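You operate a simulated robot arm through the tools that you are given. There is no shell and no other tool. Be economical: measure what you need, move in short steps, check, and stop when the job is done.

The job below is to be done with a simulated two-armed robot. You get a single attempt, and the scene is never put back.

Task
Take the red scarf from the hobby table top and lay it out flat on the top of the recycling cabinet.

Only the result counts: the job must be done as asked and must still hold three seconds after the hand-in. Knocking over, shifting, dropping, spilling or breaking anything else fails it.

Robot
Two 7-joint arms with two-finger parallel grippers on one trunk, on a base that drives. Base frame: it is fixed to the floor where the robot stands at the start and does not move with it; the origin is under the middle of the robot, x ahead of it, y to its left, z up; the surface under the hand at the start is at about z = 0.74. Lengths are in m, angles in degrees, forces in N, time in s.
The left shoulder is at the start at [0.07, 0.189, 1.341], the right one opposite. With the tool pointing down near the work surface each hand reaches from about 0.1 to 0.7 m from the robot's upright axis, wherever it stands, measured 20 degrees to its own side. Places, roughly: top of the recycling cabinet [-1.2, 0.9, 0.8]. Payload 3.91 kg a hand.
The tool frame of a hand sits at the grasp point between the pads (the TCP): z along the fingers, y along the line on which they close. The tips reach 0.03 m beyond it. The gripper opens to 0.11 m. The fingers are 0.02 m wide and 0.01 m thick; the gripper's body (0.048 by 0.112 m) begins 0.055 m behind the TCP.
Orientation is told as [roll, pitch, yaw] about the base's x, y, z axes, in that order, counted from this pose: with the fingers straight down and closing along the base's y, the tool's x points along the base's -x, its y along +y and its z along -z.

Tools
- The arms move only by the tool arm_command. It takes "left_steps", "right_steps" or both (then of equal length, played together; a hand with none holds still); each is a list of rows, each an object of numbers (a shift or turn left out is 0, a gripper value left out holds the last): "wx", "wy", "wz": the turn, a rotation vector about the tool's x, y, z in degrees; "dx", "dy", "dz": the shift along the tool's x, y, z in cm; "fingers": the gripper command, from -1 (fully open) to 1 (shut), values between in proportion. In form: [{"wx": .., "wy": .., "wz": .., "dx": .., "dy": .., "dz": .., "fingers": ..}, ...]. A call has 1 to 20 rows; each row is the pose to reach, as a shift and turn from the pose commanded when the call began, along the tool's axes at that moment. A row lasts 0.2 s, in which the tool goes at most 0.05 m and 8.6 degrees; a call with a longer step from one row to the next is refused whole, and so is a gripper value outside its range. A pose out of reach is approached as far as the arm can. The call stops where the force on the tool passes 40 N (or 10 N more than at its start, if that is more) or the arm is blocked; 0.2 s more then pass. The fingers move at their own pace (about 0.072 m/s each) and stop on an object; they squeeze with about 23 N. The grip force told is the motor's: it shows also when the fingers shut on nothing. Time passes only in rows, and 0.2 s behind the last, so rows that repeat a pose let the fingers close. It gives the time, the measured TCP pose, the force on the tool (base axes), the opening and the grip force at its end, in the units of the frame above (readings bear some noise), with the torque about the TCP (base axes, N m) and any sound that the robot's microphone picked up.
- Cameras (640 x 400 px; columns grow to the right, rows downward): "scene" is now at [0.1122, 0.0033, 1.5293]; the picture's right is [0.07, -1.00, 0.00], its down [-0.90, -0.07, -0.43] and it looks along [0.43, 0.03, -0.90] (base axes); focal length 281 px, centre (320, 200). "left" rides on the left gripper at [0.072, -0.017, -0.103] in its tool frame; the picture's right is [0.23, 0.97, 0.00], its down [-0.76, 0.18, -0.62] and it looks along [-0.61, 0.14, 0.78] (tool axes); focal length 222 px, centre (320, 200). "right" rides on the right gripper at [0.072, 0.017, -0.103] in its tool frame; the picture's right is [-0.23, 0.97, 0.00], its down [-0.76, -0.18, -0.62] and it looks along [-0.61, -0.14, 0.78] (tool axes); focal length 222 px, centre (320, 200). There is no depth. A picture from a camera that has moved, and an enlarged one, comes with that camera's place and axes in the base frame and with its lens.
- capture(camera): a new picture of that camera. No time passes.
- move_column(by): slides the trunk up (or, below 0, down) by that many m; the arms and the scene camera ride with it, the base frame stays. It gives what a move gives, with no picture.
- drive_base(legs): drives the robot by 1 to 6 legs, each [ahead, turn to the left] in m and degrees, along the robot's own axes; the way and the turn of a leg run together, so that a leg with both is an arc; at most 1.5 m and 180 degrees a leg. The arms and the cameras ride along, it lands a little off, and it stops where it bumps. It gives what a move gives.
- head_to(pan, tilt): turns the head with the scene camera to pan (to the left, within 86 degrees either way) and tilt (down, from -29 to 69), counted from straight ahead of the robot. It gives what a move gives.
- zoom(camera, box): a new picture of the part [left, top, right, bottom] of that camera's present view, enlarged. No time passes.
- sign_off(): hands the job in; it is judged then, once.

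Work in short steps. Places have to be worked out from the pictures, the camera data and where the tool is seen: move nearer, look again, correct. Check each grasp and each placing, and mend what went wrong. You have 120 turns and 108 pictures in all, those below and enlarged ones among them. Open the grippers and draw the arms clear of the work before you hand the job in, unless the task says otherwise; then end with one line.

The tools are called after ">>>" as name(argument=value, ...) on one line, values as JSON. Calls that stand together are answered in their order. arm_command: Moves the arms, as the interface text tells. Its arguments: {"type":"object","properties":{"left_steps":{"type":"array","items":{"type":"object","properties":{"wx":{"type":"number"},"wy":{"type":"number"},"wz":{"type":"number"},"dx":{"type":"number"},"dy":{"type":"number"},"dz":{"type":"number"},"fingers":{"type":"number"}}}},"right_steps":{"type":"array","items":{"type":"object","properties":{"wx":{"type":"number"},"wy":{"type":"number"},"wz":{"type":"number"},"dx":{"type":"number"},"dy":{"type":"number"},"dz":{"type":"number"},"fingers":{"type":"number"}}}}},"required":[]} The other tools are called the same way: move_column (by) slides the trunk up or down; drive_base (legs) drives the base; head_to (pan, tilt) turns the head that bears the scene camera; capture (camera) takes a picture; zoom (camera, box) takes an enlarged picture of a part of a camera's view; sign_off () hands the job in.

At the start:

```text
time_s: 0.0
left_tcp_pos: [0.5002, 0.2128, 0.8875]
left_tcp_rot: [-0.7, -5.7, 1.3]
left_contact_force: [100.9, -139.7, -263.7]
left_moment: [18.2, -13.44, 14.03]
left_gripper_width: 0.11
left_grip_force: 0.0
right_tcp_pos: [0.4315, -0.1609, 0.8814]
right_tcp_rot: [0.3, -1.1, -2.1]
right_contact_force: [23.9, 198.6, -155.1]
right_moment: [-26.42, -10.2, -17.36]
right_gripper_width: 0.11
right_grip_force: 0.0
trunk travel left (down, up): [-0.851, 0.089]
robot x, y, heading: [-0.0008, 0.005, -0.1]
head pan, tilt: [4.2, 64.2]
```

scene: 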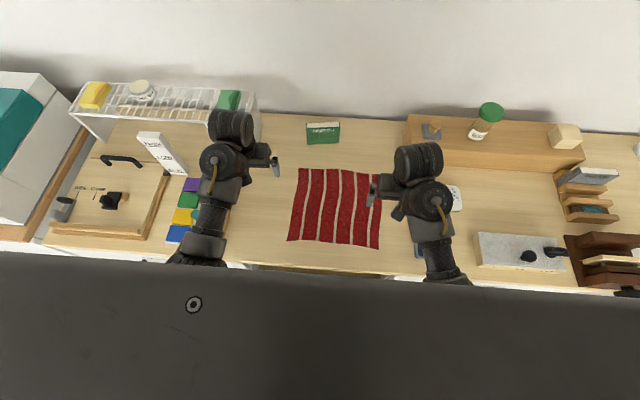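
right: 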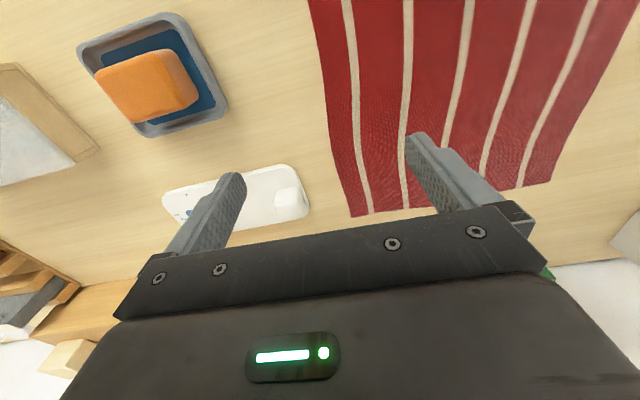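
left: 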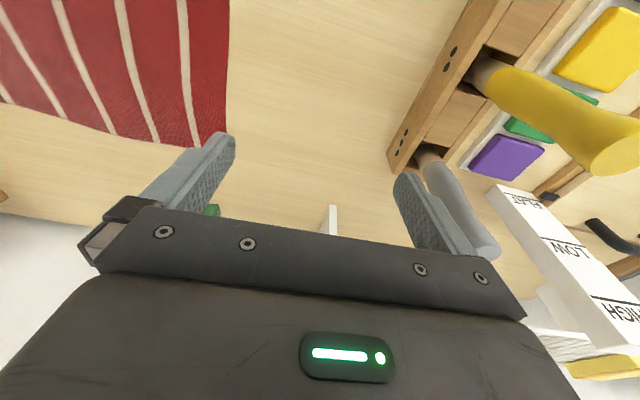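

The scarf looks flat, with corners at about x 0.35–0.605 and y −0.16–0.11. I'll look closer at it and at the neighbouring items.

>>> zoom(camera="scene", box=[160, 100, 480, 300])

>>> head_to(pan=86, tilt=35)

>>> capture(camera="scene")

```text
2.00 times, centred on (320, 200) of scene
camera zoom: at [0.1122, 0.0033, 1.5293], right [0.07, -1.0, 0.0], down [-0.9, -0.07, -0.43], along [0.43, 0.03, -0.9], focal length 561 px, centre (320, 200)
```

zoom: 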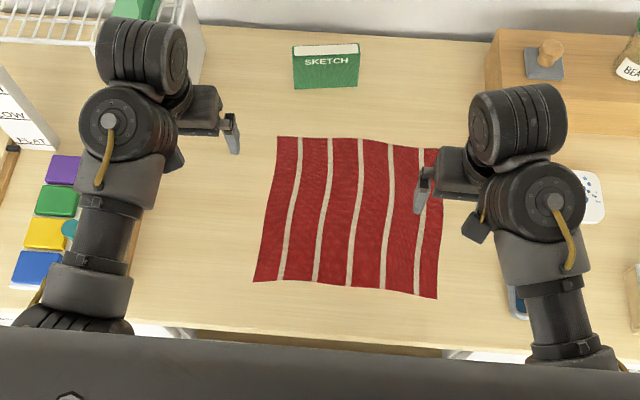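

```text
time_s: 1.6
left_tcp_pos: [0.5036, 0.2118, 0.8868]
left_tcp_rot: [-0.9, -6.7, 2.1]
left_contact_force: [59.9, -88.0, -150.0]
left_moment: [11.27, -7.67, 8.96]
left_gripper_width: 0.1101
left_grip_force: 0.1
right_tcp_pos: [0.4325, -0.1613, 0.8818]
right_tcp_rot: [0.4, -1.0, -2.5]
right_contact_force: [8.4, 66.6, -50.9]
right_moment: [-8.75, -3.34, -5.78]
right_gripper_width: 0.1102
right_grip_force: 0.1
trunk travel left (down, up): [-0.851, 0.089]
robot x, y, heading: [0.0029, 0.0027, 0.0]
head pan, tilt: [85.9, 35.0]
```

```text
103 pictures are left
camera scene: at [0.057, 0.0866, 1.5683], right [1.0, -0.07, 0.0], down [-0.04, -0.57, -0.82], along [0.06, 0.82, -0.57], focal length 281 px, centre (320, 200)
```

scene: 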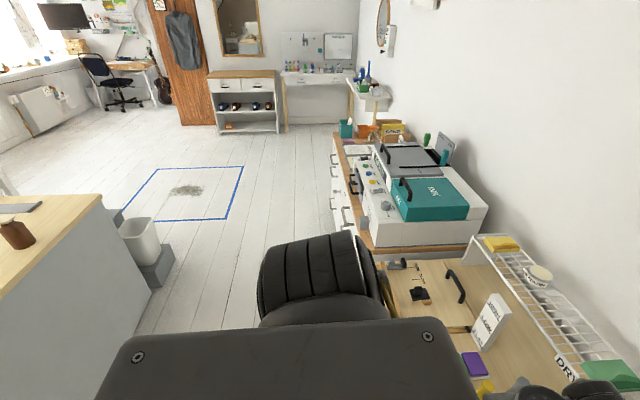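

The cabinet is behind me to the left, with its front at about x=−0.93. I plan to pinch both near corners of the scarf, so first I bring both hands above them with the fingers partly open.

>>> head_to(pan=0, tilt=64)

>>> arm_command(left_steps=[{"dx": 3, "dy": -2.4, "wy": 2, "wz": 0.5, "fingers": 0.2}, {"dx": 6, "dy": -4.8, "wy": 4, "wz": 1}, {"dx": 9, "dy": -7.2, "wy": 5, "wz": 1.5, "dz": 1}, {"dx": 12, "dy": -9.6, "wy": 6, "wz": 2, "dz": 2}, {"dx": 14.9, "dy": -11.7, "wy": 6.7, "wz": 2.1, "dz": 4}, {"dx": 14.9, "dy": -11.7, "wy": 6.7, "wz": 2.1, "dz": 4}], right_steps=[{"dx": 2, "dy": 1, "wy": 1, "wz": -1, "fingers": 0.2}, {"dx": 4, "dy": 2, "wy": 1, "wz": -2.5}, {"dx": 6, "dy": 3, "wy": 1, "wz": -2.5, "dz": 1}, {"dx": 7.2, "dy": 3, "wy": 1, "wz": -2.5, "dz": 3}, {"dx": 7.2, "dy": 3, "wy": 1, "wz": -2.5, "dz": 5}, {"dx": 7.2, "dy": 3, "wy": 1, "wz": -2.5, "dz": 5}])

>>> capture(camera="scene")

>>> capture(camera="left")

>>> capture(camera="right")

```text
time_s: 3.1
left_tcp_pos: [0.5021, 0.2116, 0.8872]
left_tcp_rot: [-1.0, -6.7, 2.0]
left_contact_force: [60.4, -85.7, -151.0]
left_moment: [11.06, -7.72, 8.85]
left_gripper_width: 0.11
left_grip_force: 0.0
right_tcp_pos: [0.4312, -0.1603, 0.8799]
right_tcp_rot: [0.4, -1.1, -2.6]
right_contact_force: [6.5, 68.8, -49.3]
right_moment: [-9.06, -3.38, -5.97]
right_gripper_width: 0.1099
right_grip_force: 0.0
trunk travel left (down, up): [-0.851, 0.089]
robot x, y, heading: [0.0007, -0.0023, 0.2]
head pan, tilt: [0.0, 64.0]
```

```text
time_s: 3.4
left_tcp_pos: [0.5001, 0.2071, 0.8878]
left_tcp_rot: [-0.8, -7.2, 1.5]
left_contact_force: [23.6, -19.8, -38.8]
left_moment: [2.46, -1.03, 2.07]
left_gripper_width: 0.0715
left_grip_force: 0.0
right_tcp_pos: [0.4302, -0.1587, 0.8811]
right_tcp_rot: [0.4, -1.1, -2.5]
right_contact_force: [3.0, 23.3, -15.4]
right_moment: [-3.09, -0.98, -2.05]
right_gripper_width: 0.0715
right_grip_force: 0.1
trunk travel left (down, up): [-0.851, 0.089]
robot x, y, heading: [-0.0019, 0.0054, -0.2]
head pan, tilt: [0.0, 64.0]
stopped in row 1 (left hand): the force on the tool passed its limit at 220 N (the readings are from after the stop); the commanded pose is now the measured one
```

```text
102 pictures are left
camera scene: at [0.1119, -0.0014, 1.5296], right [0.0, -1.0, 0.0], down [-0.9, 0.0, -0.44], along [0.44, 0.0, -0.9], focal length 281 px, centre (320, 200)
```

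scene: 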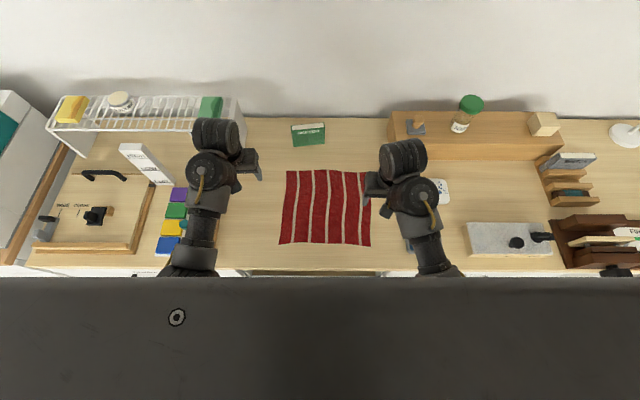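

```text
101 pictures are left
camera left: at [0.4153, 0.1905, 0.9811], right [-0.25, 0.97, -0.04], down [0.67, 0.21, 0.71], along [0.7, 0.15, -0.7], focal length 222 px, centre (320, 200)
```

left: 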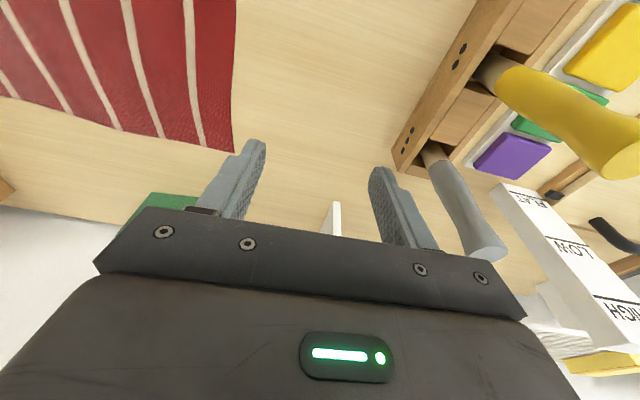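

```text
100 pictures are left
camera right: at [0.3561, -0.139, 0.9832], right [0.27, 0.96, 0.01], down [0.74, -0.21, 0.64], along [0.62, -0.16, -0.77], focal length 222 px, centre (320, 200)
```

right: 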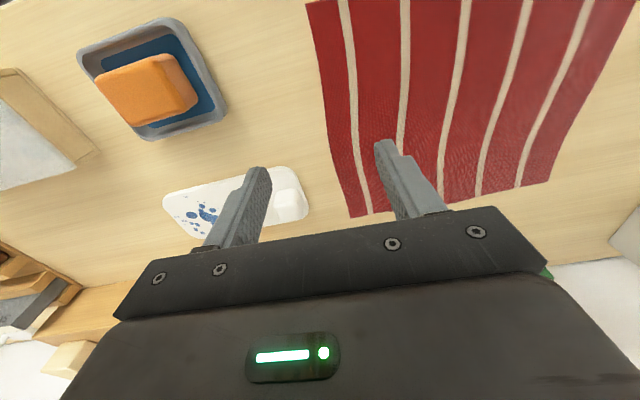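

The scene is unchanged. The left hand stopped on a force that looks like a start-up preload, so I let it settle with a still row and read it again.

>>> arm_command(left_steps=[{"dz": 0}, {"dz": -0.5}, {"dz": -1}], right_steps=[{"dz": 0}, {"dz": -0.5}, {"dz": -1}])

```text
time_s: 3.8
left_tcp_pos: [0.5028, 0.2079, 0.8875]
left_tcp_rot: [-0.9, -7.3, 1.7]
left_contact_force: [9.5, -8.6, -16.7]
left_moment: [1.12, -0.51, 0.94]
left_gripper_width: 0.0441
left_grip_force: 0.1
right_tcp_pos: [0.4298, -0.1589, 0.8813]
right_tcp_rot: [0.4, -1.3, -2.5]
right_contact_force: [1.0, 12.1, -9.2]
right_moment: [-1.66, -0.65, -1.14]
right_gripper_width: 0.0439
right_grip_force: 0.0
trunk travel left (down, up): [-0.851, 0.089]
robot x, y, heading: [0.0013, -0.0014, 0.1]
head pan, tilt: [0.0, 64.0]
stopped in row 1 (left hand): the force on the tool passed its limit at 61 N (the readings are from after the stop); the commanded pose is now the measured one
```

The force decays at each reset, so it was preload. I try the raise again.

>>> arm_command(left_steps=[{"dz": 0}, {"dz": -0.5}, {"dz": -1}], right_steps=[{"dz": 0}, {"dz": -0.5}, {"dz": -1}])

```text
time_s: 4.3
left_tcp_pos: [0.5018, 0.2076, 0.8891]
left_tcp_rot: [-1.0, -7.4, 1.7]
left_contact_force: [7.0, -6.8, -12.4]
left_moment: [0.84, -0.43, 0.73]
left_gripper_width: 0.0438
left_grip_force: 0.0
right_tcp_pos: [0.4305, -0.1592, 0.8834]
right_tcp_rot: [0.5, -1.4, -2.6]
right_contact_force: [-0.3, 11.2, -5.1]
right_moment: [-1.39, -0.58, -0.92]
right_gripper_width: 0.0438
right_grip_force: 0.1
trunk travel left (down, up): [-0.851, 0.089]
robot x, y, heading: [-0.002, 0.0037, -0.0]
head pan, tilt: [0.0, 64.0]
stopped in row 2 (left hand): the force on the tool passed its limit at 54 N (the readings are from after the stop); the commanded pose is now the measured one
```

Still stopping. I test each hand alone with a small level move to find what resists.

>>> arm_command(right_steps=[{"dx": 0.3}, {"dx": 0.8}, {"dx": 1.5}, {"dx": 2.5}])

>>> arm_command(left_steps=[{"dx": 0.3}, {"dx": 0.8}, {"dx": 1.5}, {"dx": 2.5}])

```text
time_s: 5.3
left_tcp_pos: [0.5013, 0.2077, 0.8897]
left_tcp_rot: [-1.0, -7.4, 1.7]
left_contact_force: [9.1, -15.6, -23.0]
left_moment: [1.89, -1.09, 1.54]
left_gripper_width: 0.044
left_grip_force: 0.1
right_tcp_pos: [0.4047, -0.1583, 0.8811]
right_tcp_rot: [0.5, -1.4, -2.4]
right_contact_force: [-0.3, -0.4, -0.4]
right_moment: [0.03, -0.04, -0.02]
right_gripper_width: 0.0438
right_grip_force: 0.0
trunk travel left (down, up): [-0.851, 0.089]
robot x, y, heading: [0.0014, 0.0021, 0.0]
head pan, tilt: [0.0, 64.0]
```

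```text
time_s: 5.9
left_tcp_pos: [0.4966, 0.2065, 0.888]
left_tcp_rot: [-0.9, -7.7, 1.6]
left_contact_force: [6.9, -6.0, -12.1]
left_moment: [0.82, -0.4, 0.67]
left_gripper_width: 0.0439
left_grip_force: 0.1
right_tcp_pos: [0.4051, -0.1578, 0.8818]
right_tcp_rot: [0.5, -1.4, -2.5]
right_contact_force: [-0.2, -0.5, 0.0]
right_moment: [0.04, 0.03, -0.02]
right_gripper_width: 0.0439
right_grip_force: 0.1
trunk travel left (down, up): [-0.851, 0.089]
robot x, y, heading: [0.0019, 0.0012, 0.1]
head pan, tilt: [0.0, 64.0]
stopped in row 2 (left hand): the force on the tool passed its limit at 42 N (the readings are from after the stop); the commanded pose is now the measured one
```

The right hand is now free, but the left still touches something. I zoom in on the left arm.

>>> zoom(camera="scene", box=[120, 100, 300, 290])

>>> capture(camera="right")

```text
2.11 times, centred on (210, 195) of scene
camera zoom: at [0.1121, -0.0012, 1.5296], right [0.0, -1.0, 0.0], down [-0.9, 0.0, -0.44], along [0.44, 0.0, -0.9], focal length 591 px, centre (552, 210)
```

zoom: 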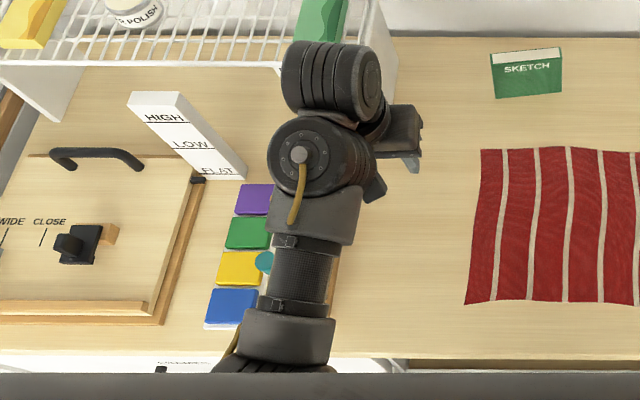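

```text
98 pictures are left
camera right: at [0.3313, -0.1376, 0.9836], right [0.27, 0.96, 0.01], down [0.74, -0.22, 0.64], along [0.62, -0.16, -0.77], focal length 222 px, centre (320, 200)
```

right: 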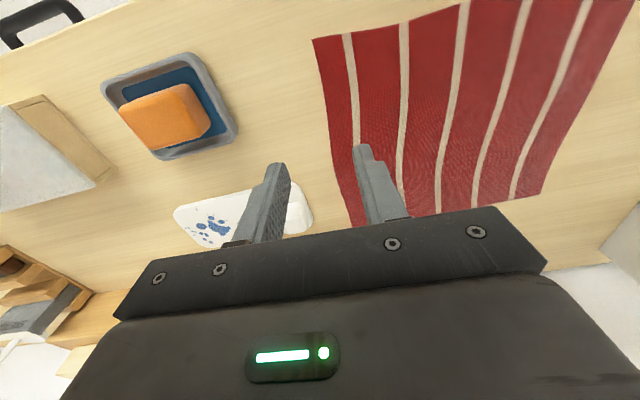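

Nothing visible touches the hand. I try moving the left hand up and right (−y) in small steps.

>>> arm_command(left_steps=[{"dy": -0.3, "dz": -0.3}, {"dy": -0.8, "dz": -0.6}, {"dy": -1.5, "dz": -1}, {"dy": -2.5, "dz": -1.5}])

```text
time_s: 6.3
left_tcp_pos: [0.4968, 0.2055, 0.89]
left_tcp_rot: [-1.1, -7.9, 1.6]
left_contact_force: [4.9, -6.6, -7.9]
left_moment: [0.79, -0.25, 0.62]
left_gripper_width: 0.044
left_grip_force: 0.0
right_tcp_pos: [0.4046, -0.1572, 0.8814]
right_tcp_rot: [0.5, -1.4, -2.5]
right_contact_force: [-0.6, -0.1, 0.6]
right_moment: [0.02, 0.01, 0.0]
right_gripper_width: 0.0441
right_grip_force: 0.1
trunk travel left (down, up): [-0.851, 0.089]
robot x, y, heading: [0.0039, 0.0011, -0.2]
head pan, tilt: [0.0, 64.0]
stopped in row 1 (left hand): the force on the tool passed its limit at 45 N (the readings are from after the stop); the commanded pose is now the measured one
```

I try moving along the force direction (down, forward, right) to relieve the contact.

>>> arm_command(left_steps=[{"dx": -0.2, "dy": -0.2, "dz": 0.3}, {"dx": -0.4, "dy": -0.4, "dz": 0.6}, {"dx": -0.6, "dy": -0.7, "dz": 1}, {"dx": -0.8, "dy": -1, "dz": 1.5}])

```text
time_s: 7.3
left_tcp_pos: [0.5066, 0.1948, 0.8766]
left_tcp_rot: [-1.0, -7.8, 1.5]
left_contact_force: [0.0, -0.5, 0.5]
left_moment: [0.02, 0.02, 0.01]
left_gripper_width: 0.044
left_grip_force: 0.0
right_tcp_pos: [0.4053, -0.1569, 0.8817]
right_tcp_rot: [0.5, -1.4, -2.5]
right_contact_force: [0.2, -0.2, -0.8]
right_moment: [-0.05, 0.01, -0.02]
right_gripper_width: 0.044
right_grip_force: 0.1
trunk travel left (down, up): [-0.851, 0.089]
robot x, y, heading: [-0.0016, 0.0051, 0.1]
head pan, tilt: [0.0, 64.0]
```

Both hands are free now, so it was arm self-contact. I continue to above the near corners, lowering and going inward.

>>> arm_command(left_steps=[{"dx": 0.5, "dy": -2, "dz": 0.5, "wy": 1}, {"dx": 2.5, "dy": -4, "dz": 1, "wy": 3}, {"dx": 5, "dy": -6, "dz": 1.5, "wy": 5}, {"dx": 8, "dy": -8, "dz": 2, "wy": 6.5, "wz": 1}, {"dx": 11.5, "dy": -9.5, "dz": 2.5, "wy": 7.8, "wz": 1.5}, {"dx": 14.9, "dy": -10.1, "dz": 2.7, "wy": 7.8, "wz": 1.5}, {"dx": 14.9, "dy": -10.1, "dz": 2.7, "wy": 7.8, "wz": 1.5}], right_steps=[{"dx": 0.5, "dy": 0.5, "dz": 0.5}, {"dx": 1, "dy": 1, "dz": 1, "wz": -1}, {"dx": 2, "dy": 1.5, "dz": 2, "wz": -2}, {"dx": 3, "dy": 2, "dz": 3, "wz": -2.5, "wy": 1}, {"dx": 4, "dy": 2.5, "dz": 4, "wz": -2.5, "wy": 1.4}, {"dx": 4.6, "dy": 2.5, "dz": 5.2, "wz": -2.5, "wy": 1.4}, {"dx": 4.6, "dy": 2.5, "dz": 5.2, "wz": -2.5, "wy": 1.4}])

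>>> capture(camera="left")

>>> capture(camera="right")

```text
time_s: 8.9
left_tcp_pos: [0.3649, 0.0887, 0.8326]
left_tcp_rot: [-1.0, 0.1, -0.1]
left_contact_force: [0.2, 0.2, 0.1]
left_moment: [-0.01, -0.01, 0.01]
left_gripper_width: 0.0441
left_grip_force: 0.0
right_tcp_pos: [0.3618, -0.1295, 0.829]
right_tcp_rot: [0.4, 0.1, -0.1]
right_contact_force: [-0.2, 0.3, -0.1]
right_moment: [0.0, -0.04, 0.0]
right_gripper_width: 0.0439
right_grip_force: 0.1
trunk travel left (down, up): [-0.851, 0.089]
robot x, y, heading: [0.0023, 0.0006, 0.1]
head pan, tilt: [0.0, 64.0]
```

```text
97 pictures are left
camera left: at [0.2916, 0.0739, 0.9347], right [-0.23, 0.97, -0.01], down [0.76, 0.19, 0.62], along [0.61, 0.13, -0.79], focal length 222 px, centre (320, 200)
```

left: 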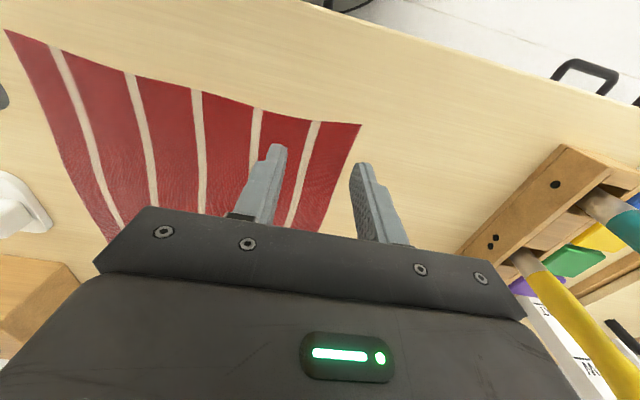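

```text
96 pictures are left
camera right: at [0.29, -0.1134, 0.9319], right [0.23, 0.97, 0.01], down [0.76, -0.18, 0.62], along [0.61, -0.14, -0.78], focal length 222 px, centre (320, 200)
```

right: 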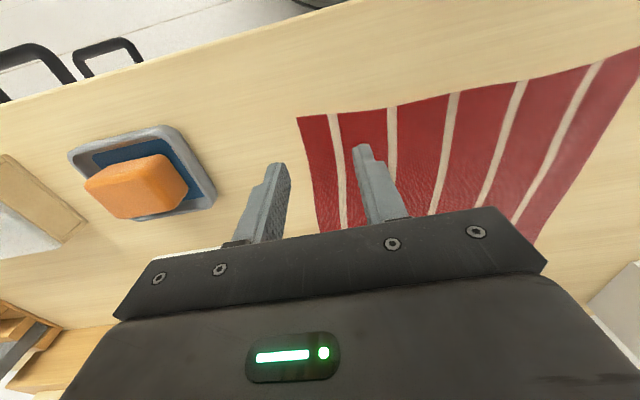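

Corner estimates from the wrist cameras are left (0.352, 0.120) and right (0.347, −0.146). I narrow the opening to 3 cm, shift the right hand inward and lower to just above the cloth.

>>> arm_command(left_steps=[{"dz": 1.5, "wx": 0, "fingers": 0.44}, {"dz": 3}, {"dz": 4.5}, {"dz": 5.3}, {"dz": 5.6}], right_steps=[{"dz": 1.5, "dy": 0.6, "fingers": 0.44}, {"dz": 3, "dy": 1.2}, {"dz": 4.5, "dy": 1.2, "dx": -0.2}, {"dz": 5, "dy": 1.2, "dx": -0.2}, {"dz": 5.3, "dy": 1.2, "dx": -0.2}])

>>> capture(camera="left")

>>> capture(camera="right")

```text
time_s: 10.1
left_tcp_pos: [0.3649, 0.0884, 0.7751]
left_tcp_rot: [-0.9, 0.0, -0.1]
left_contact_force: [-0.4, 0.5, 0.3]
left_moment: [0.01, -0.02, 0.04]
left_gripper_width: 0.0309
left_grip_force: 0.0
right_tcp_pos: [0.3646, -0.1177, 0.7766]
right_tcp_rot: [0.5, 0.0, 0.0]
right_contact_force: [0.0, -0.1, 0.0]
right_moment: [-0.01, 0.0, 0.01]
right_gripper_width: 0.0311
right_grip_force: 0.1
trunk travel left (down, up): [-0.851, 0.089]
robot x, y, heading: [0.0006, -0.0004, 0.1]
head pan, tilt: [0.0, 64.0]
```

```text
95 pictures are left
camera left: at [0.2917, 0.074, 0.8783], right [-0.23, 0.97, -0.02], down [0.76, 0.19, 0.62], along [0.61, 0.13, -0.78], focal length 222 px, centre (320, 200)
```

left: 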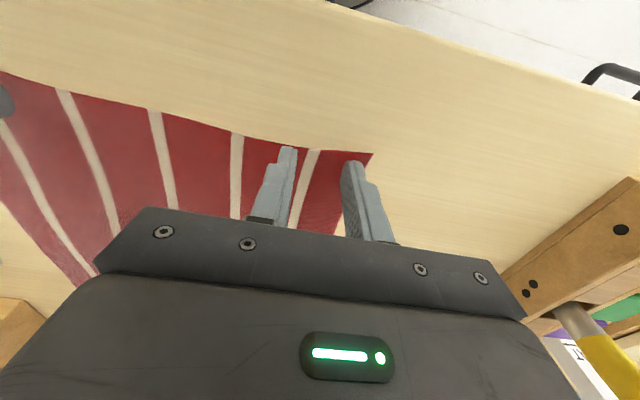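

```text
94 pictures are left
camera right: at [0.2914, -0.1007, 0.8794], right [0.23, 0.97, 0.01], down [0.76, -0.18, 0.62], along [0.61, -0.14, -0.78], focal length 222 px, centre (320, 200)
```

right: 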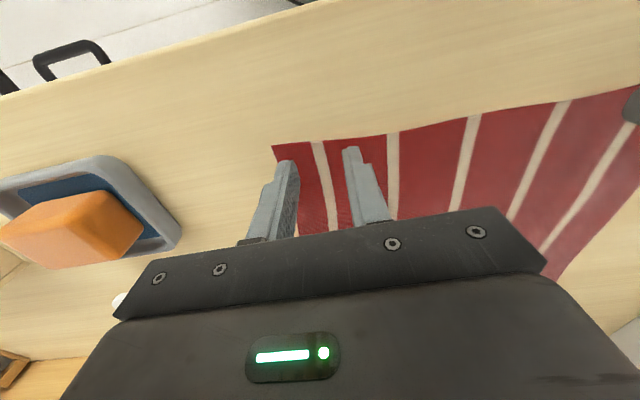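

The tips are straddling the corners well. I press the left hand down gently in small steps.

>>> arm_command(left_steps=[{"dz": 0.2, "dx": -0.3}, {"dz": 0.35, "dx": -0.3}, {"dz": 0.5, "dx": -0.3}], right_steps=[{"dz": 0.2, "dx": -0.3}, {"dz": 0.4, "dx": -0.3}, {"dz": 0.6, "dx": -0.3}])

```text
time_s: 10.9
left_tcp_pos: [0.3682, 0.0885, 0.7713]
left_tcp_rot: [-1.0, -0.2, -0.1]
left_contact_force: [1.8, 0.3, 2.6]
left_moment: [0.07, 0.01, -0.03]
left_gripper_width: 0.031
left_grip_force: 0.1
right_tcp_pos: [0.367, -0.1182, 0.7705]
right_tcp_rot: [0.5, -0.1, 0.0]
right_contact_force: [-0.6, -1.2, 15.2]
right_moment: [-0.39, 0.02, -0.02]
right_gripper_width: 0.0315
right_grip_force: 0.4
trunk travel left (down, up): [-0.851, 0.089]
robot x, y, heading: [-0.0035, -0.003, 0.2]
head pan, tilt: [0.0, 64.0]
```

Contact has begun at a TCP height of about 0.771. I press the left a touch more and close both hands.

>>> arm_command(left_steps=[{"dz": 0.12}, {"dz": 0.12, "fingers": 0.6}, {"dz": 0.12, "fingers": 0.8}, {"dz": 0.12, "fingers": 1}, {"dz": 0.12}, {"dz": 0.12}], right_steps=[{"dz": 0}, {"dz": 0, "fingers": 0.6}, {"dz": 0, "fingers": 0.8}, {"dz": 0, "fingers": 1}, {"dz": 0}, {"dz": 0}])

>>> capture(camera="left")

>>> capture(camera="right")

```text
time_s: 12.3
left_tcp_pos: [0.368, 0.0902, 0.7708]
left_tcp_rot: [-1.0, -0.2, 0.0]
left_contact_force: [3.5, 7.6, 33.0]
left_moment: [0.34, -0.05, -0.02]
left_gripper_width: 0.0
left_grip_force: 22.9
right_tcp_pos: [0.3649, -0.1163, 0.7708]
right_tcp_rot: [0.4, -0.2, -0.1]
right_contact_force: [2.0, -2.6, 16.8]
right_moment: [-0.24, -0.05, 0.05]
right_gripper_width: 0.0067
right_grip_force: 22.9
trunk travel left (down, up): [-0.851, 0.089]
robot x, y, heading: [0.0014, 0.0059, 0.0]
head pan, tilt: [0.0, 64.0]
```

```text
93 pictures are left
camera left: at [0.2938, 0.0745, 0.8739], right [-0.23, 0.97, -0.02], down [0.76, 0.19, 0.62], along [0.61, 0.13, -0.78], focal length 222 px, centre (320, 200)
```

left: 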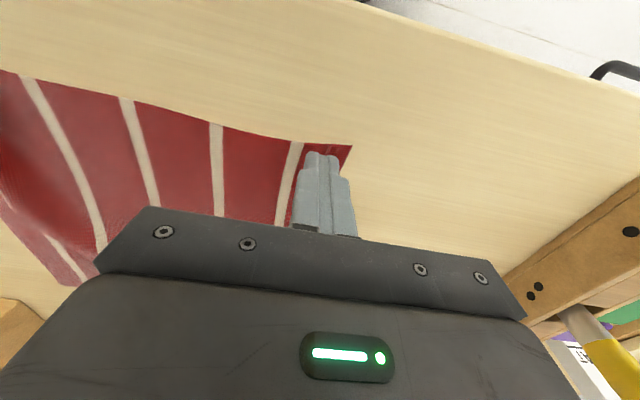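

```text
92 pictures are left
camera right: at [0.2927, -0.1005, 0.8744], right [0.23, 0.97, 0.01], down [0.76, -0.18, 0.62], along [0.61, -0.14, -0.78], focal length 222 px, centre (320, 200)
```

right: 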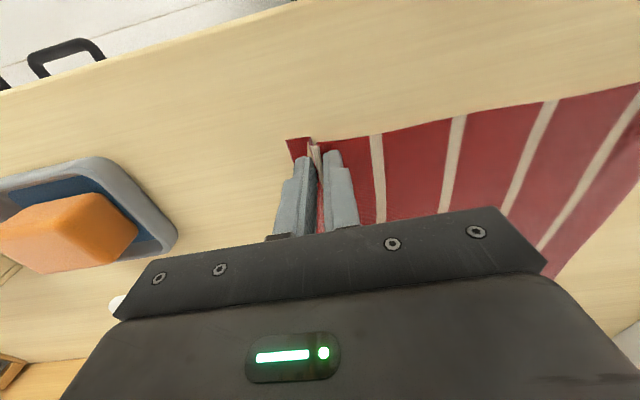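

The right hand holds a fold (0.7 cm). The left slipped shut, and its corner moved to about (0.351, 0.106), so I lift the left, re-open and shift it inward for another pinch.

>>> arm_command(left_steps=[{"dz": -0.8}, {"dz": -1.2, "fingers": 0.44, "dy": -0.6, "wx": 1}, {"dz": -1.2, "dy": -1.3, "dx": -0.2, "wx": 1}, {"dz": -0.6, "dy": -1.3, "dx": -0.2, "wx": 1}, {"dz": -0.15, "dy": -1.3, "dx": -0.2, "wx": 1}])

>>> capture(camera="left")

```text
time_s: 13.5
left_tcp_pos: [0.3693, 0.0763, 0.7718]
left_tcp_rot: [-1.9, -0.1, -0.1]
left_contact_force: [-0.1, -0.2, 2.0]
left_moment: [0.06, 0.03, -0.01]
left_gripper_width: 0.0309
left_grip_force: 0.0
right_tcp_pos: [0.3662, -0.1164, 0.7713]
right_tcp_rot: [0.5, -0.2, 0.0]
right_contact_force: [-1.3, -5.0, 33.5]
right_moment: [-0.38, 0.14, -0.06]
right_gripper_width: 0.0068
right_grip_force: 22.5
trunk travel left (down, up): [-0.851, 0.089]
robot x, y, heading: [-0.0025, 0.0007, -0.1]
head pan, tilt: [0.0, 64.0]
```

```text
91 pictures are left
camera left: at [0.2951, 0.0628, 0.8752], right [-0.23, 0.97, -0.03], down [0.76, 0.2, 0.62], along [0.61, 0.11, -0.79], focal length 222 px, centre (320, 200)
```

left: 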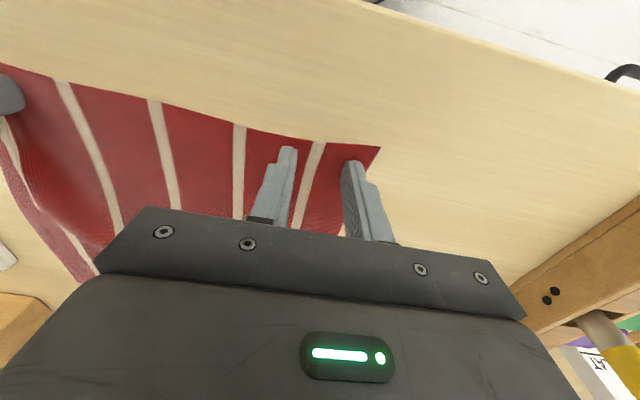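

The roll went the wrong way (−1.9), so I correct it with wx −1.9, press lightly and close.

>>> arm_command(left_steps=[{"dz": 0.0, "wx": -1.9}, {"dz": 0.15, "wx": -1.9}, {"dz": 0.2, "wx": -1.9}, {"dz": 0.2, "wx": -1.9, "fingers": 0.7}, {"dz": 0.2, "wx": -1.9, "fingers": 1}, {"dz": 0.2, "wx": -1.9}, {"dz": 0.2, "wx": -1.9}])

>>> capture(camera="left")

```text
time_s: 15.1
left_tcp_pos: [0.3705, 0.0746, 0.7717]
left_tcp_rot: [-0.2, -0.3, -0.1]
left_contact_force: [0.8, -12.1, 23.7]
left_moment: [-0.34, 0.01, -0.01]
left_gripper_width: 0.0018
left_grip_force: 22.7
right_tcp_pos: [0.3646, -0.118, 0.7704]
right_tcp_rot: [0.5, -0.2, 0.1]
right_contact_force: [3.5, 4.6, 26.7]
right_moment: [-0.07, -0.08, 0.02]
right_gripper_width: 0.007
right_grip_force: 23.3
trunk travel left (down, up): [-0.851, 0.089]
robot x, y, heading: [-0.0007, -0.0032, 0.1]
head pan, tilt: [0.0, 64.0]
```

```text
90 pictures are left
camera left: at [0.2954, 0.0581, 0.8736], right [-0.22, 0.97, 0.0], down [0.76, 0.18, 0.63], along [0.61, 0.14, -0.78], focal length 222 px, centre (320, 200)
```

left: 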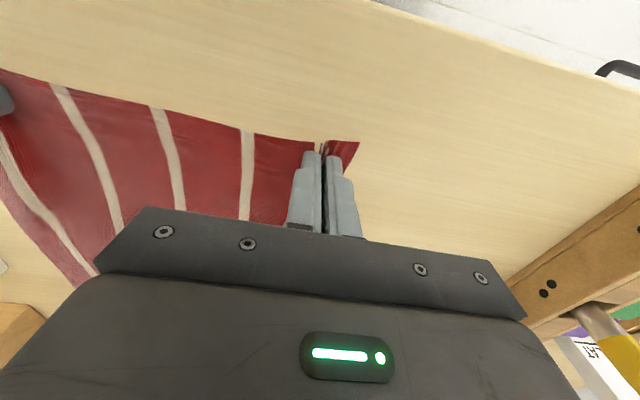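

The left pinched a fold too. I lift both a few cm and check.

>>> arm_command(left_steps=[{"dz": -0.7}, {"dz": -1.5}, {"dz": -2.5}, {"dz": -4}], right_steps=[{"dz": -0.7}, {"dz": -1.5}, {"dz": -2.5}, {"dz": -4}])

>>> capture(camera="left")

>>> capture(camera="right")

>>> capture(camera="scene")

```text
time_s: 16.1
left_tcp_pos: [0.37, 0.0756, 0.8108]
left_tcp_rot: [0.0, 0.0, -0.1]
left_contact_force: [-0.6, -11.9, -0.5]
left_moment: [-0.37, 0.01, 0.02]
left_gripper_width: 0.0021
left_grip_force: 22.7
right_tcp_pos: [0.3665, -0.1177, 0.8092]
right_tcp_rot: [0.3, 0.1, 0.0]
right_contact_force: [-0.4, 12.4, 0.1]
right_moment: [0.38, 0.03, 0.03]
right_gripper_width: 0.0071
right_grip_force: 23.0
trunk travel left (down, up): [-0.851, 0.089]
robot x, y, heading: [-0.0013, -0.0024, 0.1]
head pan, tilt: [0.0, 64.0]
```

```text
89 pictures are left
camera left: at [0.2964, 0.059, 0.912], right [-0.23, 0.97, 0.0], down [0.76, 0.18, 0.62], along [0.61, 0.14, -0.78], focal length 222 px, centre (320, 200)
```

left: 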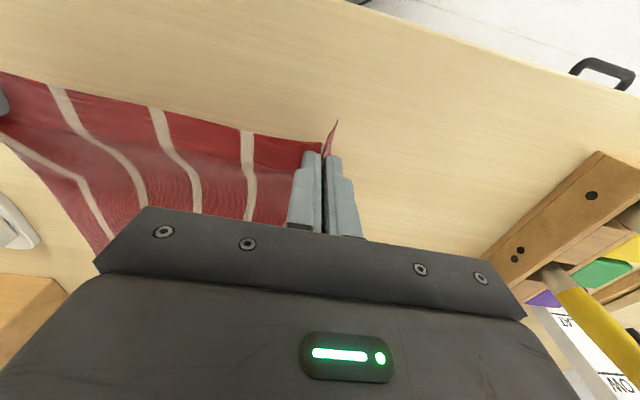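

```text
88 pictures are left
camera right: at [0.2947, -0.1015, 0.9133], right [0.23, 0.97, 0.01], down [0.76, -0.18, 0.62], along [0.61, -0.14, -0.78], focal length 222 px, centre (320, 200)
```

right: 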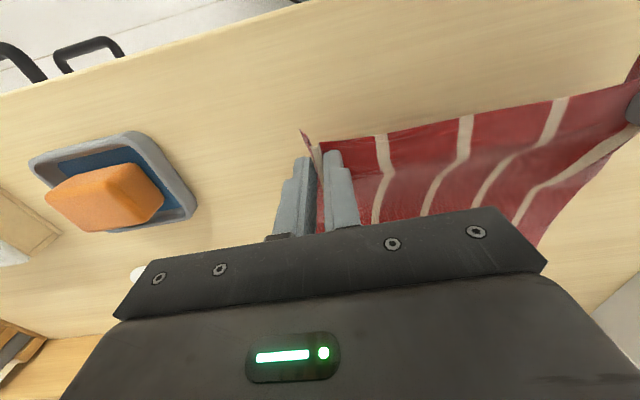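

```text
87 pictures are left
camera scene: at [0.1124, -0.0012, 1.5294], right [0.0, -1.0, 0.0], down [-0.9, 0.0, -0.44], along [0.44, 0.0, -0.9], focal length 281 px, centre (320, 200)
```

scene: 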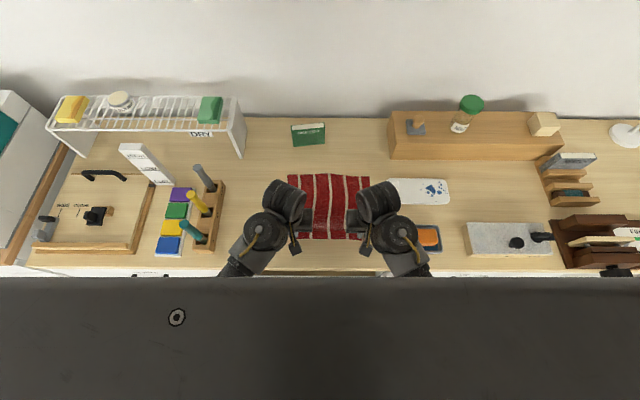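

Both corners are held and the hem is taut (12 N sideways). I ease the hands inward 2 mm each and lift further.

>>> arm_command(left_steps=[{"dy": -0.2}, {"dy": -0.2, "dz": -2}, {"dy": -0.2, "dz": -4}, {"dy": -0.2, "dz": -6}, {"dy": -0.2, "dz": -8}, {"dy": -0.2, "dz": -10}, {"dy": -0.2, "dz": -12}, {"dy": -0.2, "dz": -14}, {"dy": -0.2, "dz": -16}], right_steps=[{"dy": 0.2}, {"dy": 0.2, "dz": -2}, {"dy": 0.2, "dz": -4}, {"dy": 0.2, "dz": -6}, {"dy": 0.2, "dz": -8}, {"dy": 0.2, "dz": -10}, {"dy": 0.2, "dz": -12}, {"dy": 0.2, "dz": -14}, {"dy": 0.2, "dz": -16}])

>>> capture(camera="scene")

>>> capture(camera="left")

```text
time_s: 18.1
left_tcp_pos: [0.3703, 0.0735, 0.879]
left_tcp_rot: [0.0, 0.0, -0.1]
left_contact_force: [1.2, -7.5, -0.4]
left_moment: [-0.25, -0.01, 0.01]
left_gripper_width: 0.0017
left_grip_force: 22.6
left hand out of reach, approached as far as the arm can: row 5, 6, 7, 8, 9
right_tcp_pos: [0.3639, -0.1195, 0.8781]
right_tcp_rot: [0.5, -0.1, 0.0]
right_contact_force: [0.1, 8.8, 0.6]
right_moment: [0.28, -0.02, -0.01]
right_gripper_width: 0.007
right_grip_force: 22.6
right hand out of reach, approached as far as the arm can: row 5, 6, 7, 8, 9
trunk travel left (down, up): [-0.851, 0.089]
robot x, y, heading: [0.0003, 0.0024, -0.1]
head pan, tilt: [0.0, 64.0]
```

```text
86 pictures are left
camera scene: at [0.1126, -0.0013, 1.5295], right [0.0, -1.0, 0.0], down [-0.9, 0.0, -0.44], along [0.44, 0.0, -0.9], focal length 281 px, centre (320, 200)
```

scene: 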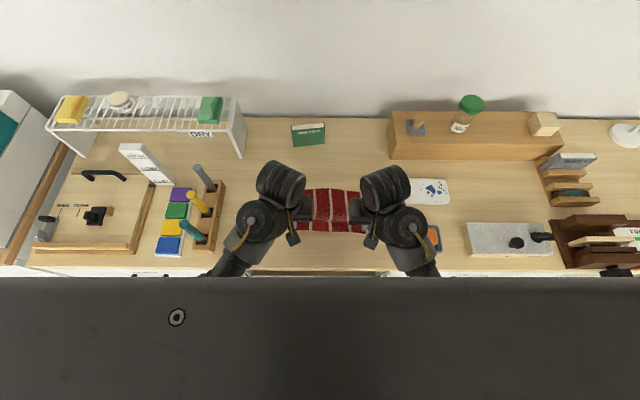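

```text
85 pictures are left
camera left: at [0.2968, 0.0572, 0.982], right [-0.23, 0.97, 0.0], down [0.76, 0.18, 0.62], along [0.61, 0.14, -0.78], focal length 222 px, centre (320, 200)
```

left: 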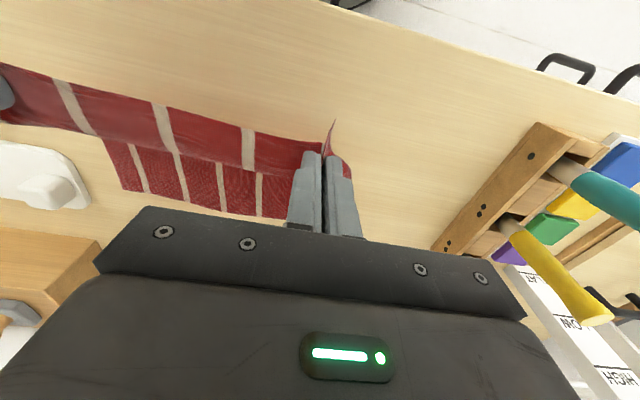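

Tool-down height tops out near 0.88 at this trunk height. I raise the trunk, then tilt the fingers forward to gain more height.

>>> move_column(by=0.085)

>>> arm_command(left_steps=[{"wy": -7}, {"wy": -14}, {"wy": -21}, {"wy": -28}, {"wy": -35}, {"wy": -42}], right_steps=[{"wy": -7}, {"wy": -14}, {"wy": -21}, {"wy": -28}, {"wy": -35}, {"wy": -42}])

>>> capture(camera="scene")

```text
time_s: 19.3
left_tcp_pos: [0.3713, 0.0747, 0.9637]
left_tcp_rot: [0.0, 0.0, -0.1]
left_contact_force: [-0.4, -7.6, -0.6]
left_moment: [-0.23, 0.03, 0.02]
left_gripper_width: 0.0019
left_grip_force: 22.6
right_tcp_pos: [0.3638, -0.1197, 0.9618]
right_tcp_rot: [0.5, 0.0, 0.0]
right_contact_force: [0.3, 9.4, 0.9]
right_moment: [0.26, 0.04, 0.01]
right_gripper_width: 0.007
right_grip_force: 23.2
trunk travel left (down, up): [-0.936, 0.004]
robot x, y, heading: [0.0012, 0.0012, -0.2]
head pan, tilt: [0.0, 64.0]
```

```text
time_s: 20.7
left_tcp_pos: [0.3722, 0.0744, 0.963]
left_tcp_rot: [-0.1, -41.9, -0.2]
left_contact_force: [-0.2, -8.9, 0.8]
left_moment: [-0.22, 0.0, -0.17]
left_gripper_width: 0.002
left_grip_force: 23.2
right_tcp_pos: [0.3646, -0.1189, 0.9615]
right_tcp_rot: [0.5, -41.9, -0.2]
right_contact_force: [0.5, 8.5, -0.1]
right_moment: [0.17, -0.03, 0.21]
right_gripper_width: 0.0075
right_grip_force: 22.5
trunk travel left (down, up): [-0.936, 0.004]
robot x, y, heading: [0.0004, 0.0016, -0.1]
head pan, tilt: [0.0, 64.0]
```

```text
84 pictures are left
camera scene: at [0.115, -0.0007, 1.6142], right [0.0, -1.0, 0.0], down [-0.9, 0.0, -0.44], along [0.44, 0.0, -0.9], focal length 281 px, centre (320, 200)
```

scene: 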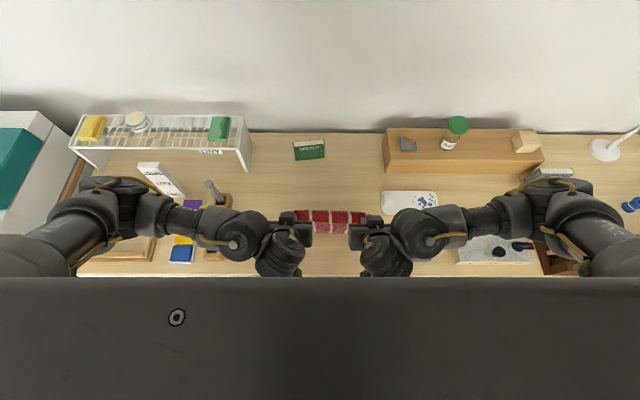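

Tilt works. Now I lift 14 cm straight up along base z.

>>> arm_command(left_steps=[{"dx": -1.34, "dz": -1.49}, {"dx": -2.68, "dz": -2.97}, {"dx": -4.01, "dz": -4.46}, {"dx": -5.35, "dz": -5.94}, {"dx": -6.69, "dz": -7.43}, {"dx": -8.03, "dz": -8.92}, {"dx": -9.37, "dz": -10.4}], right_steps=[{"dx": -1.34, "dz": -1.49}, {"dx": -2.68, "dz": -2.97}, {"dx": -4.01, "dz": -4.46}, {"dx": -5.35, "dz": -5.94}, {"dx": -6.69, "dz": -7.43}, {"dx": -8.03, "dz": -8.92}, {"dx": -9.37, "dz": -10.4}])

>>> capture(camera="scene")

>>> capture(camera="right")

```text
time_s: 22.3
left_tcp_pos: [0.3691, 0.0747, 1.0845]
left_tcp_rot: [-0.1, -42.1, -0.1]
left_contact_force: [-0.1, -14.1, 1.1]
left_moment: [-0.33, 0.0, -0.31]
left_gripper_width: 0.0021
left_grip_force: 23.1
left hand out of reach, approached as far as the arm can: row 7
right_tcp_pos: [0.3616, -0.1202, 1.1004]
right_tcp_rot: [0.6, -42.0, -0.3]
right_contact_force: [0.6, 14.2, -1.2]
right_moment: [0.29, 0.03, 0.3]
right_gripper_width: 0.0073
right_grip_force: 22.8
trunk travel left (down, up): [-0.936, 0.004]
robot x, y, heading: [0.0032, -0.0002, 0.0]
head pan, tilt: [0.0, 64.0]
```

```text
83 pictures are left
camera scene: at [0.1125, -0.0008, 1.6145], right [0.0, -1.0, 0.0], down [-0.9, 0.0, -0.44], along [0.44, 0.0, -0.9], focal length 281 px, centre (320, 200)
```

scene: 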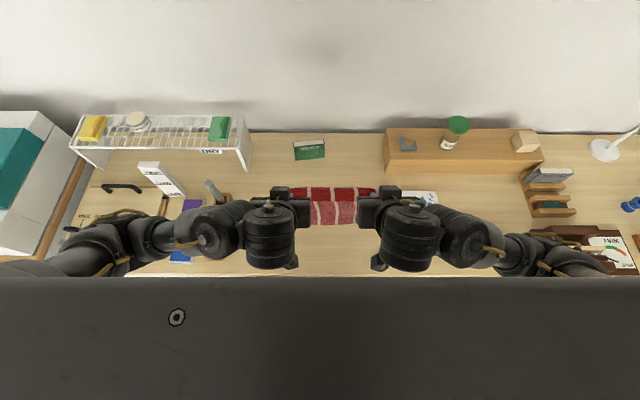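

```text
82 pictures are left
camera right: at [0.2401, -0.1026, 1.1298], right [0.17, 0.97, 0.16], down [0.15, -0.18, 0.97], along [0.97, -0.14, -0.18], focal length 222 px, centre (320, 200)
```

right: 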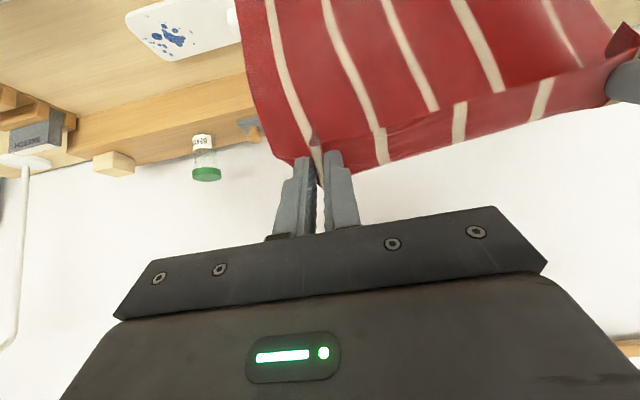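

Both are up at about 1.09 with the scarf hanging cleanly. I level the right hand with the left and ease the tension, then back away from the table.

>>> arm_command(left_steps=[{"dy": -0.2}, {"dy": -0.3}], right_steps=[{"dy": 0.1, "dx": 0.5, "dz": 0.55}, {"dy": 0.2, "dx": 1.0, "dz": 1.1}])

>>> drive_base(legs=[[-0.35, 0]])

>>> head_to(pan=86, tilt=40)

>>> capture(camera="scene")

>>> capture(camera="right")

```text
time_s: 22.9
left_tcp_pos: [0.3701, 0.072, 1.0846]
left_tcp_rot: [0.1, -41.9, -0.2]
left_contact_force: [0.0, -3.9, 0.2]
left_moment: [-0.08, -0.02, -0.1]
left_gripper_width: 0.0017
left_grip_force: 23.0
right_tcp_pos: [0.363, -0.118, 1.0873]
right_tcp_rot: [0.5, -42.0, -0.4]
right_contact_force: [0.7, 3.7, 0.0]
right_moment: [0.08, 0.02, 0.1]
right_gripper_width: 0.0072
right_grip_force: 23.4
trunk travel left (down, up): [-0.936, 0.004]
robot x, y, heading: [0.0003, 0.0012, -0.1]
head pan, tilt: [0.0, 64.0]
```

```text
time_s: 25.1
left_tcp_pos: [0.0217, 0.0712, 1.0854]
left_tcp_rot: [0.0, -41.8, 0.0]
left_contact_force: [1.5, -2.8, -0.2]
left_moment: [-0.05, 0.0, -0.05]
left_gripper_width: 0.0018
left_grip_force: 22.9
right_tcp_pos: [0.0142, -0.1172, 1.0866]
right_tcp_rot: [0.5, -41.9, -0.3]
right_contact_force: [-0.8, 1.9, -0.5]
right_moment: [0.04, 0.02, 0.05]
right_gripper_width: 0.0069
right_grip_force: 22.9
trunk travel left (down, up): [-0.936, 0.004]
robot x, y, heading: [-0.3475, 0.0035, 0.0]
head pan, tilt: [0.0, 64.0]
```

```text
time_s: 26.8
left_tcp_pos: [0.0191, 0.0708, 1.0837]
left_tcp_rot: [0.0, -42.0, 0.0]
left_contact_force: [-0.4, -1.7, -0.3]
left_moment: [-0.05, -0.02, -0.03]
left_gripper_width: 0.002
left_grip_force: 22.8
right_tcp_pos: [0.0134, -0.1172, 1.0869]
right_tcp_rot: [0.6, -42.1, -0.3]
right_contact_force: [0.5, 1.0, -0.2]
right_moment: [0.05, -0.02, 0.05]
right_gripper_width: 0.0071
right_grip_force: 23.3
trunk travel left (down, up): [-0.936, 0.004]
robot x, y, heading: [-0.3521, 0.0006, -0.2]
head pan, tilt: [85.9, 40.0]
```

```text
81 pictures are left
camera scene: at [-0.2936, 0.0834, 1.6457], right [1.0, -0.07, 0.0], down [-0.05, -0.64, -0.77], along [0.05, 0.76, -0.64], focal length 281 px, centre (320, 200)
```

scene: 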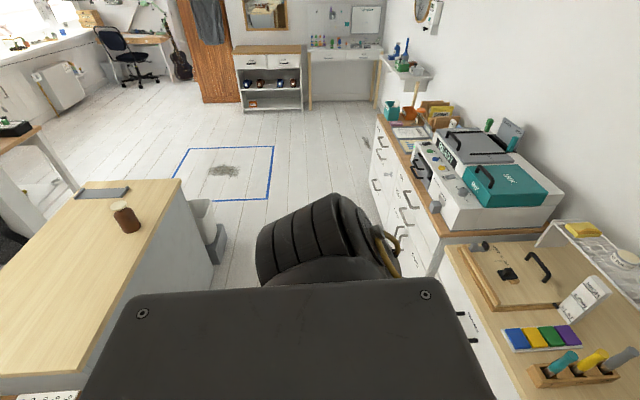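

```text
80 pictures are left
camera right: at [-0.1093, -0.1004, 1.1152], right [0.17, 0.97, 0.16], down [0.15, -0.19, 0.97], along [0.97, -0.14, -0.18], focal length 222 px, centre (320, 200)
```

right: 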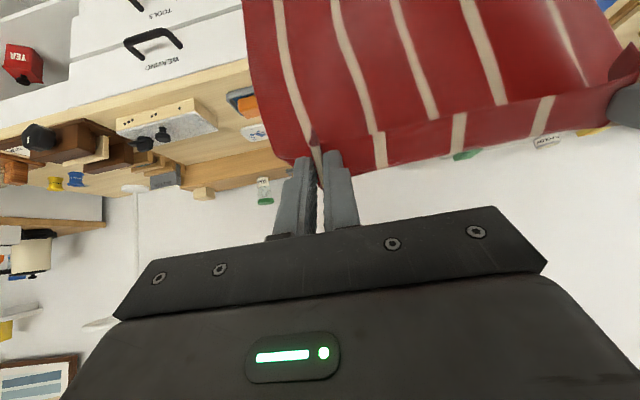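

The cabinet top spans x −1.42…−0.93 and y 0.40…1.29, with a jar near (−1.03, 0.96) and a grey item at its far end. The free spot is around y≈0.6, so I turn left and drive there, checking on the way.

>>> drive_base(legs=[[0, 90]])

>>> head_to(pan=60, tilt=40)

>>> capture(camera="scene")

```text
time_s: 31.0
left_tcp_pos: [-0.4323, 0.3692, 1.0839]
left_tcp_rot: [0.0, -41.9, 91.7]
left_contact_force: [6.4, -0.6, -0.3]
left_moment: [0.0, -0.14, -0.19]
left_gripper_width: 0.0016
left_grip_force: 23.5
right_tcp_pos: [-0.2437, 0.3683, 1.0867]
right_tcp_rot: [0.6, -42.1, 91.4]
right_contact_force: [-5.0, -0.4, -0.4]
right_moment: [-0.06, 0.11, 0.13]
right_gripper_width: 0.002
right_grip_force: 22.8
trunk travel left (down, up): [-0.936, 0.004]
robot x, y, heading: [-0.3488, -0.0018, 91.8]
head pan, tilt: [85.9, 40.0]
```

```text
time_s: 31.9
left_tcp_pos: [-0.4314, 0.3691, 1.0839]
left_tcp_rot: [-0.1, -41.9, 91.8]
left_contact_force: [4.7, -0.3, 0.2]
left_moment: [-0.01, -0.12, -0.14]
left_gripper_width: 0.0021
left_grip_force: 23.6
right_tcp_pos: [-0.2441, 0.3683, 1.0869]
right_tcp_rot: [0.7, -42.0, 91.5]
right_contact_force: [-5.4, 0.8, 0.0]
right_moment: [0.05, 0.09, 0.08]
right_gripper_width: 0.0019
right_grip_force: 22.8
trunk travel left (down, up): [-0.936, 0.004]
robot x, y, heading: [-0.3476, 0.0025, 91.9]
head pan, tilt: [60.0, 40.0]
```

```text
79 pictures are left
camera scene: at [-0.4266, 0.0886, 1.6458], right [0.47, 0.88, 0.0], down [0.57, -0.3, -0.77], along [-0.68, 0.36, -0.64], focal length 281 px, centre (320, 200)
```

scene: 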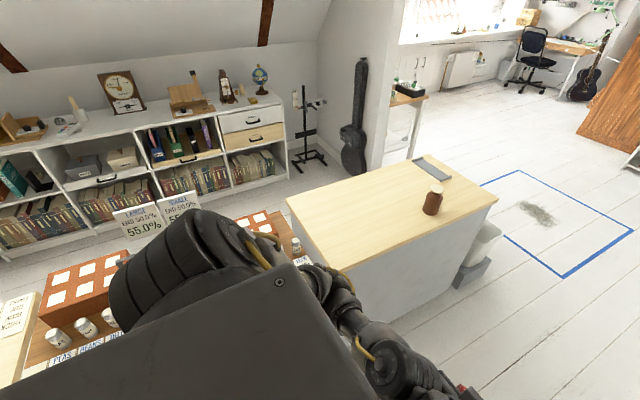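

The right grip width dropped to 2 mm, so I check the grips on both wrist cameras before going on.

>>> capture(camera="right")

>>> capture(camera="left")

```text
78 pictures are left
camera right: at [-0.2557, 0.245, 1.1152], right [-0.98, 0.14, 0.16], down [0.18, 0.16, 0.97], along [0.11, 0.98, -0.18], focal length 222 px, centre (320, 200)
```

right: 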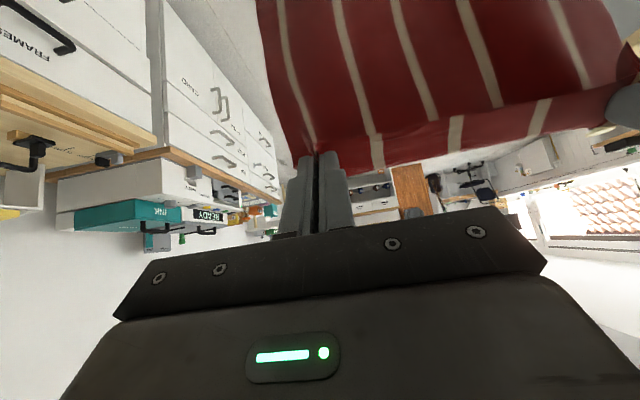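

```text
77 pictures are left
camera left: at [-0.412, 0.2469, 1.1122], right [-0.97, -0.2, -0.15], down [-0.18, 0.14, 0.97], along [-0.17, 0.97, -0.18], focal length 222 px, centre (320, 200)
```

left: 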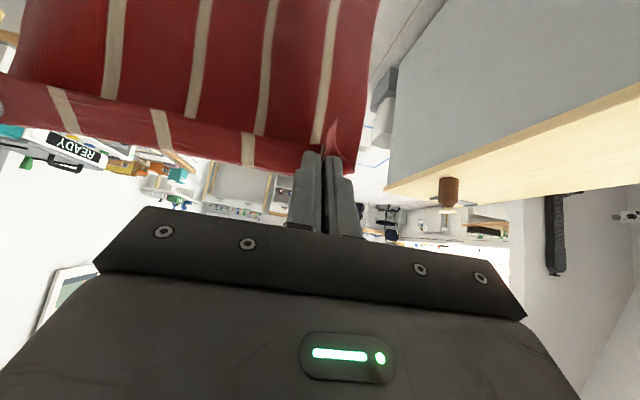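

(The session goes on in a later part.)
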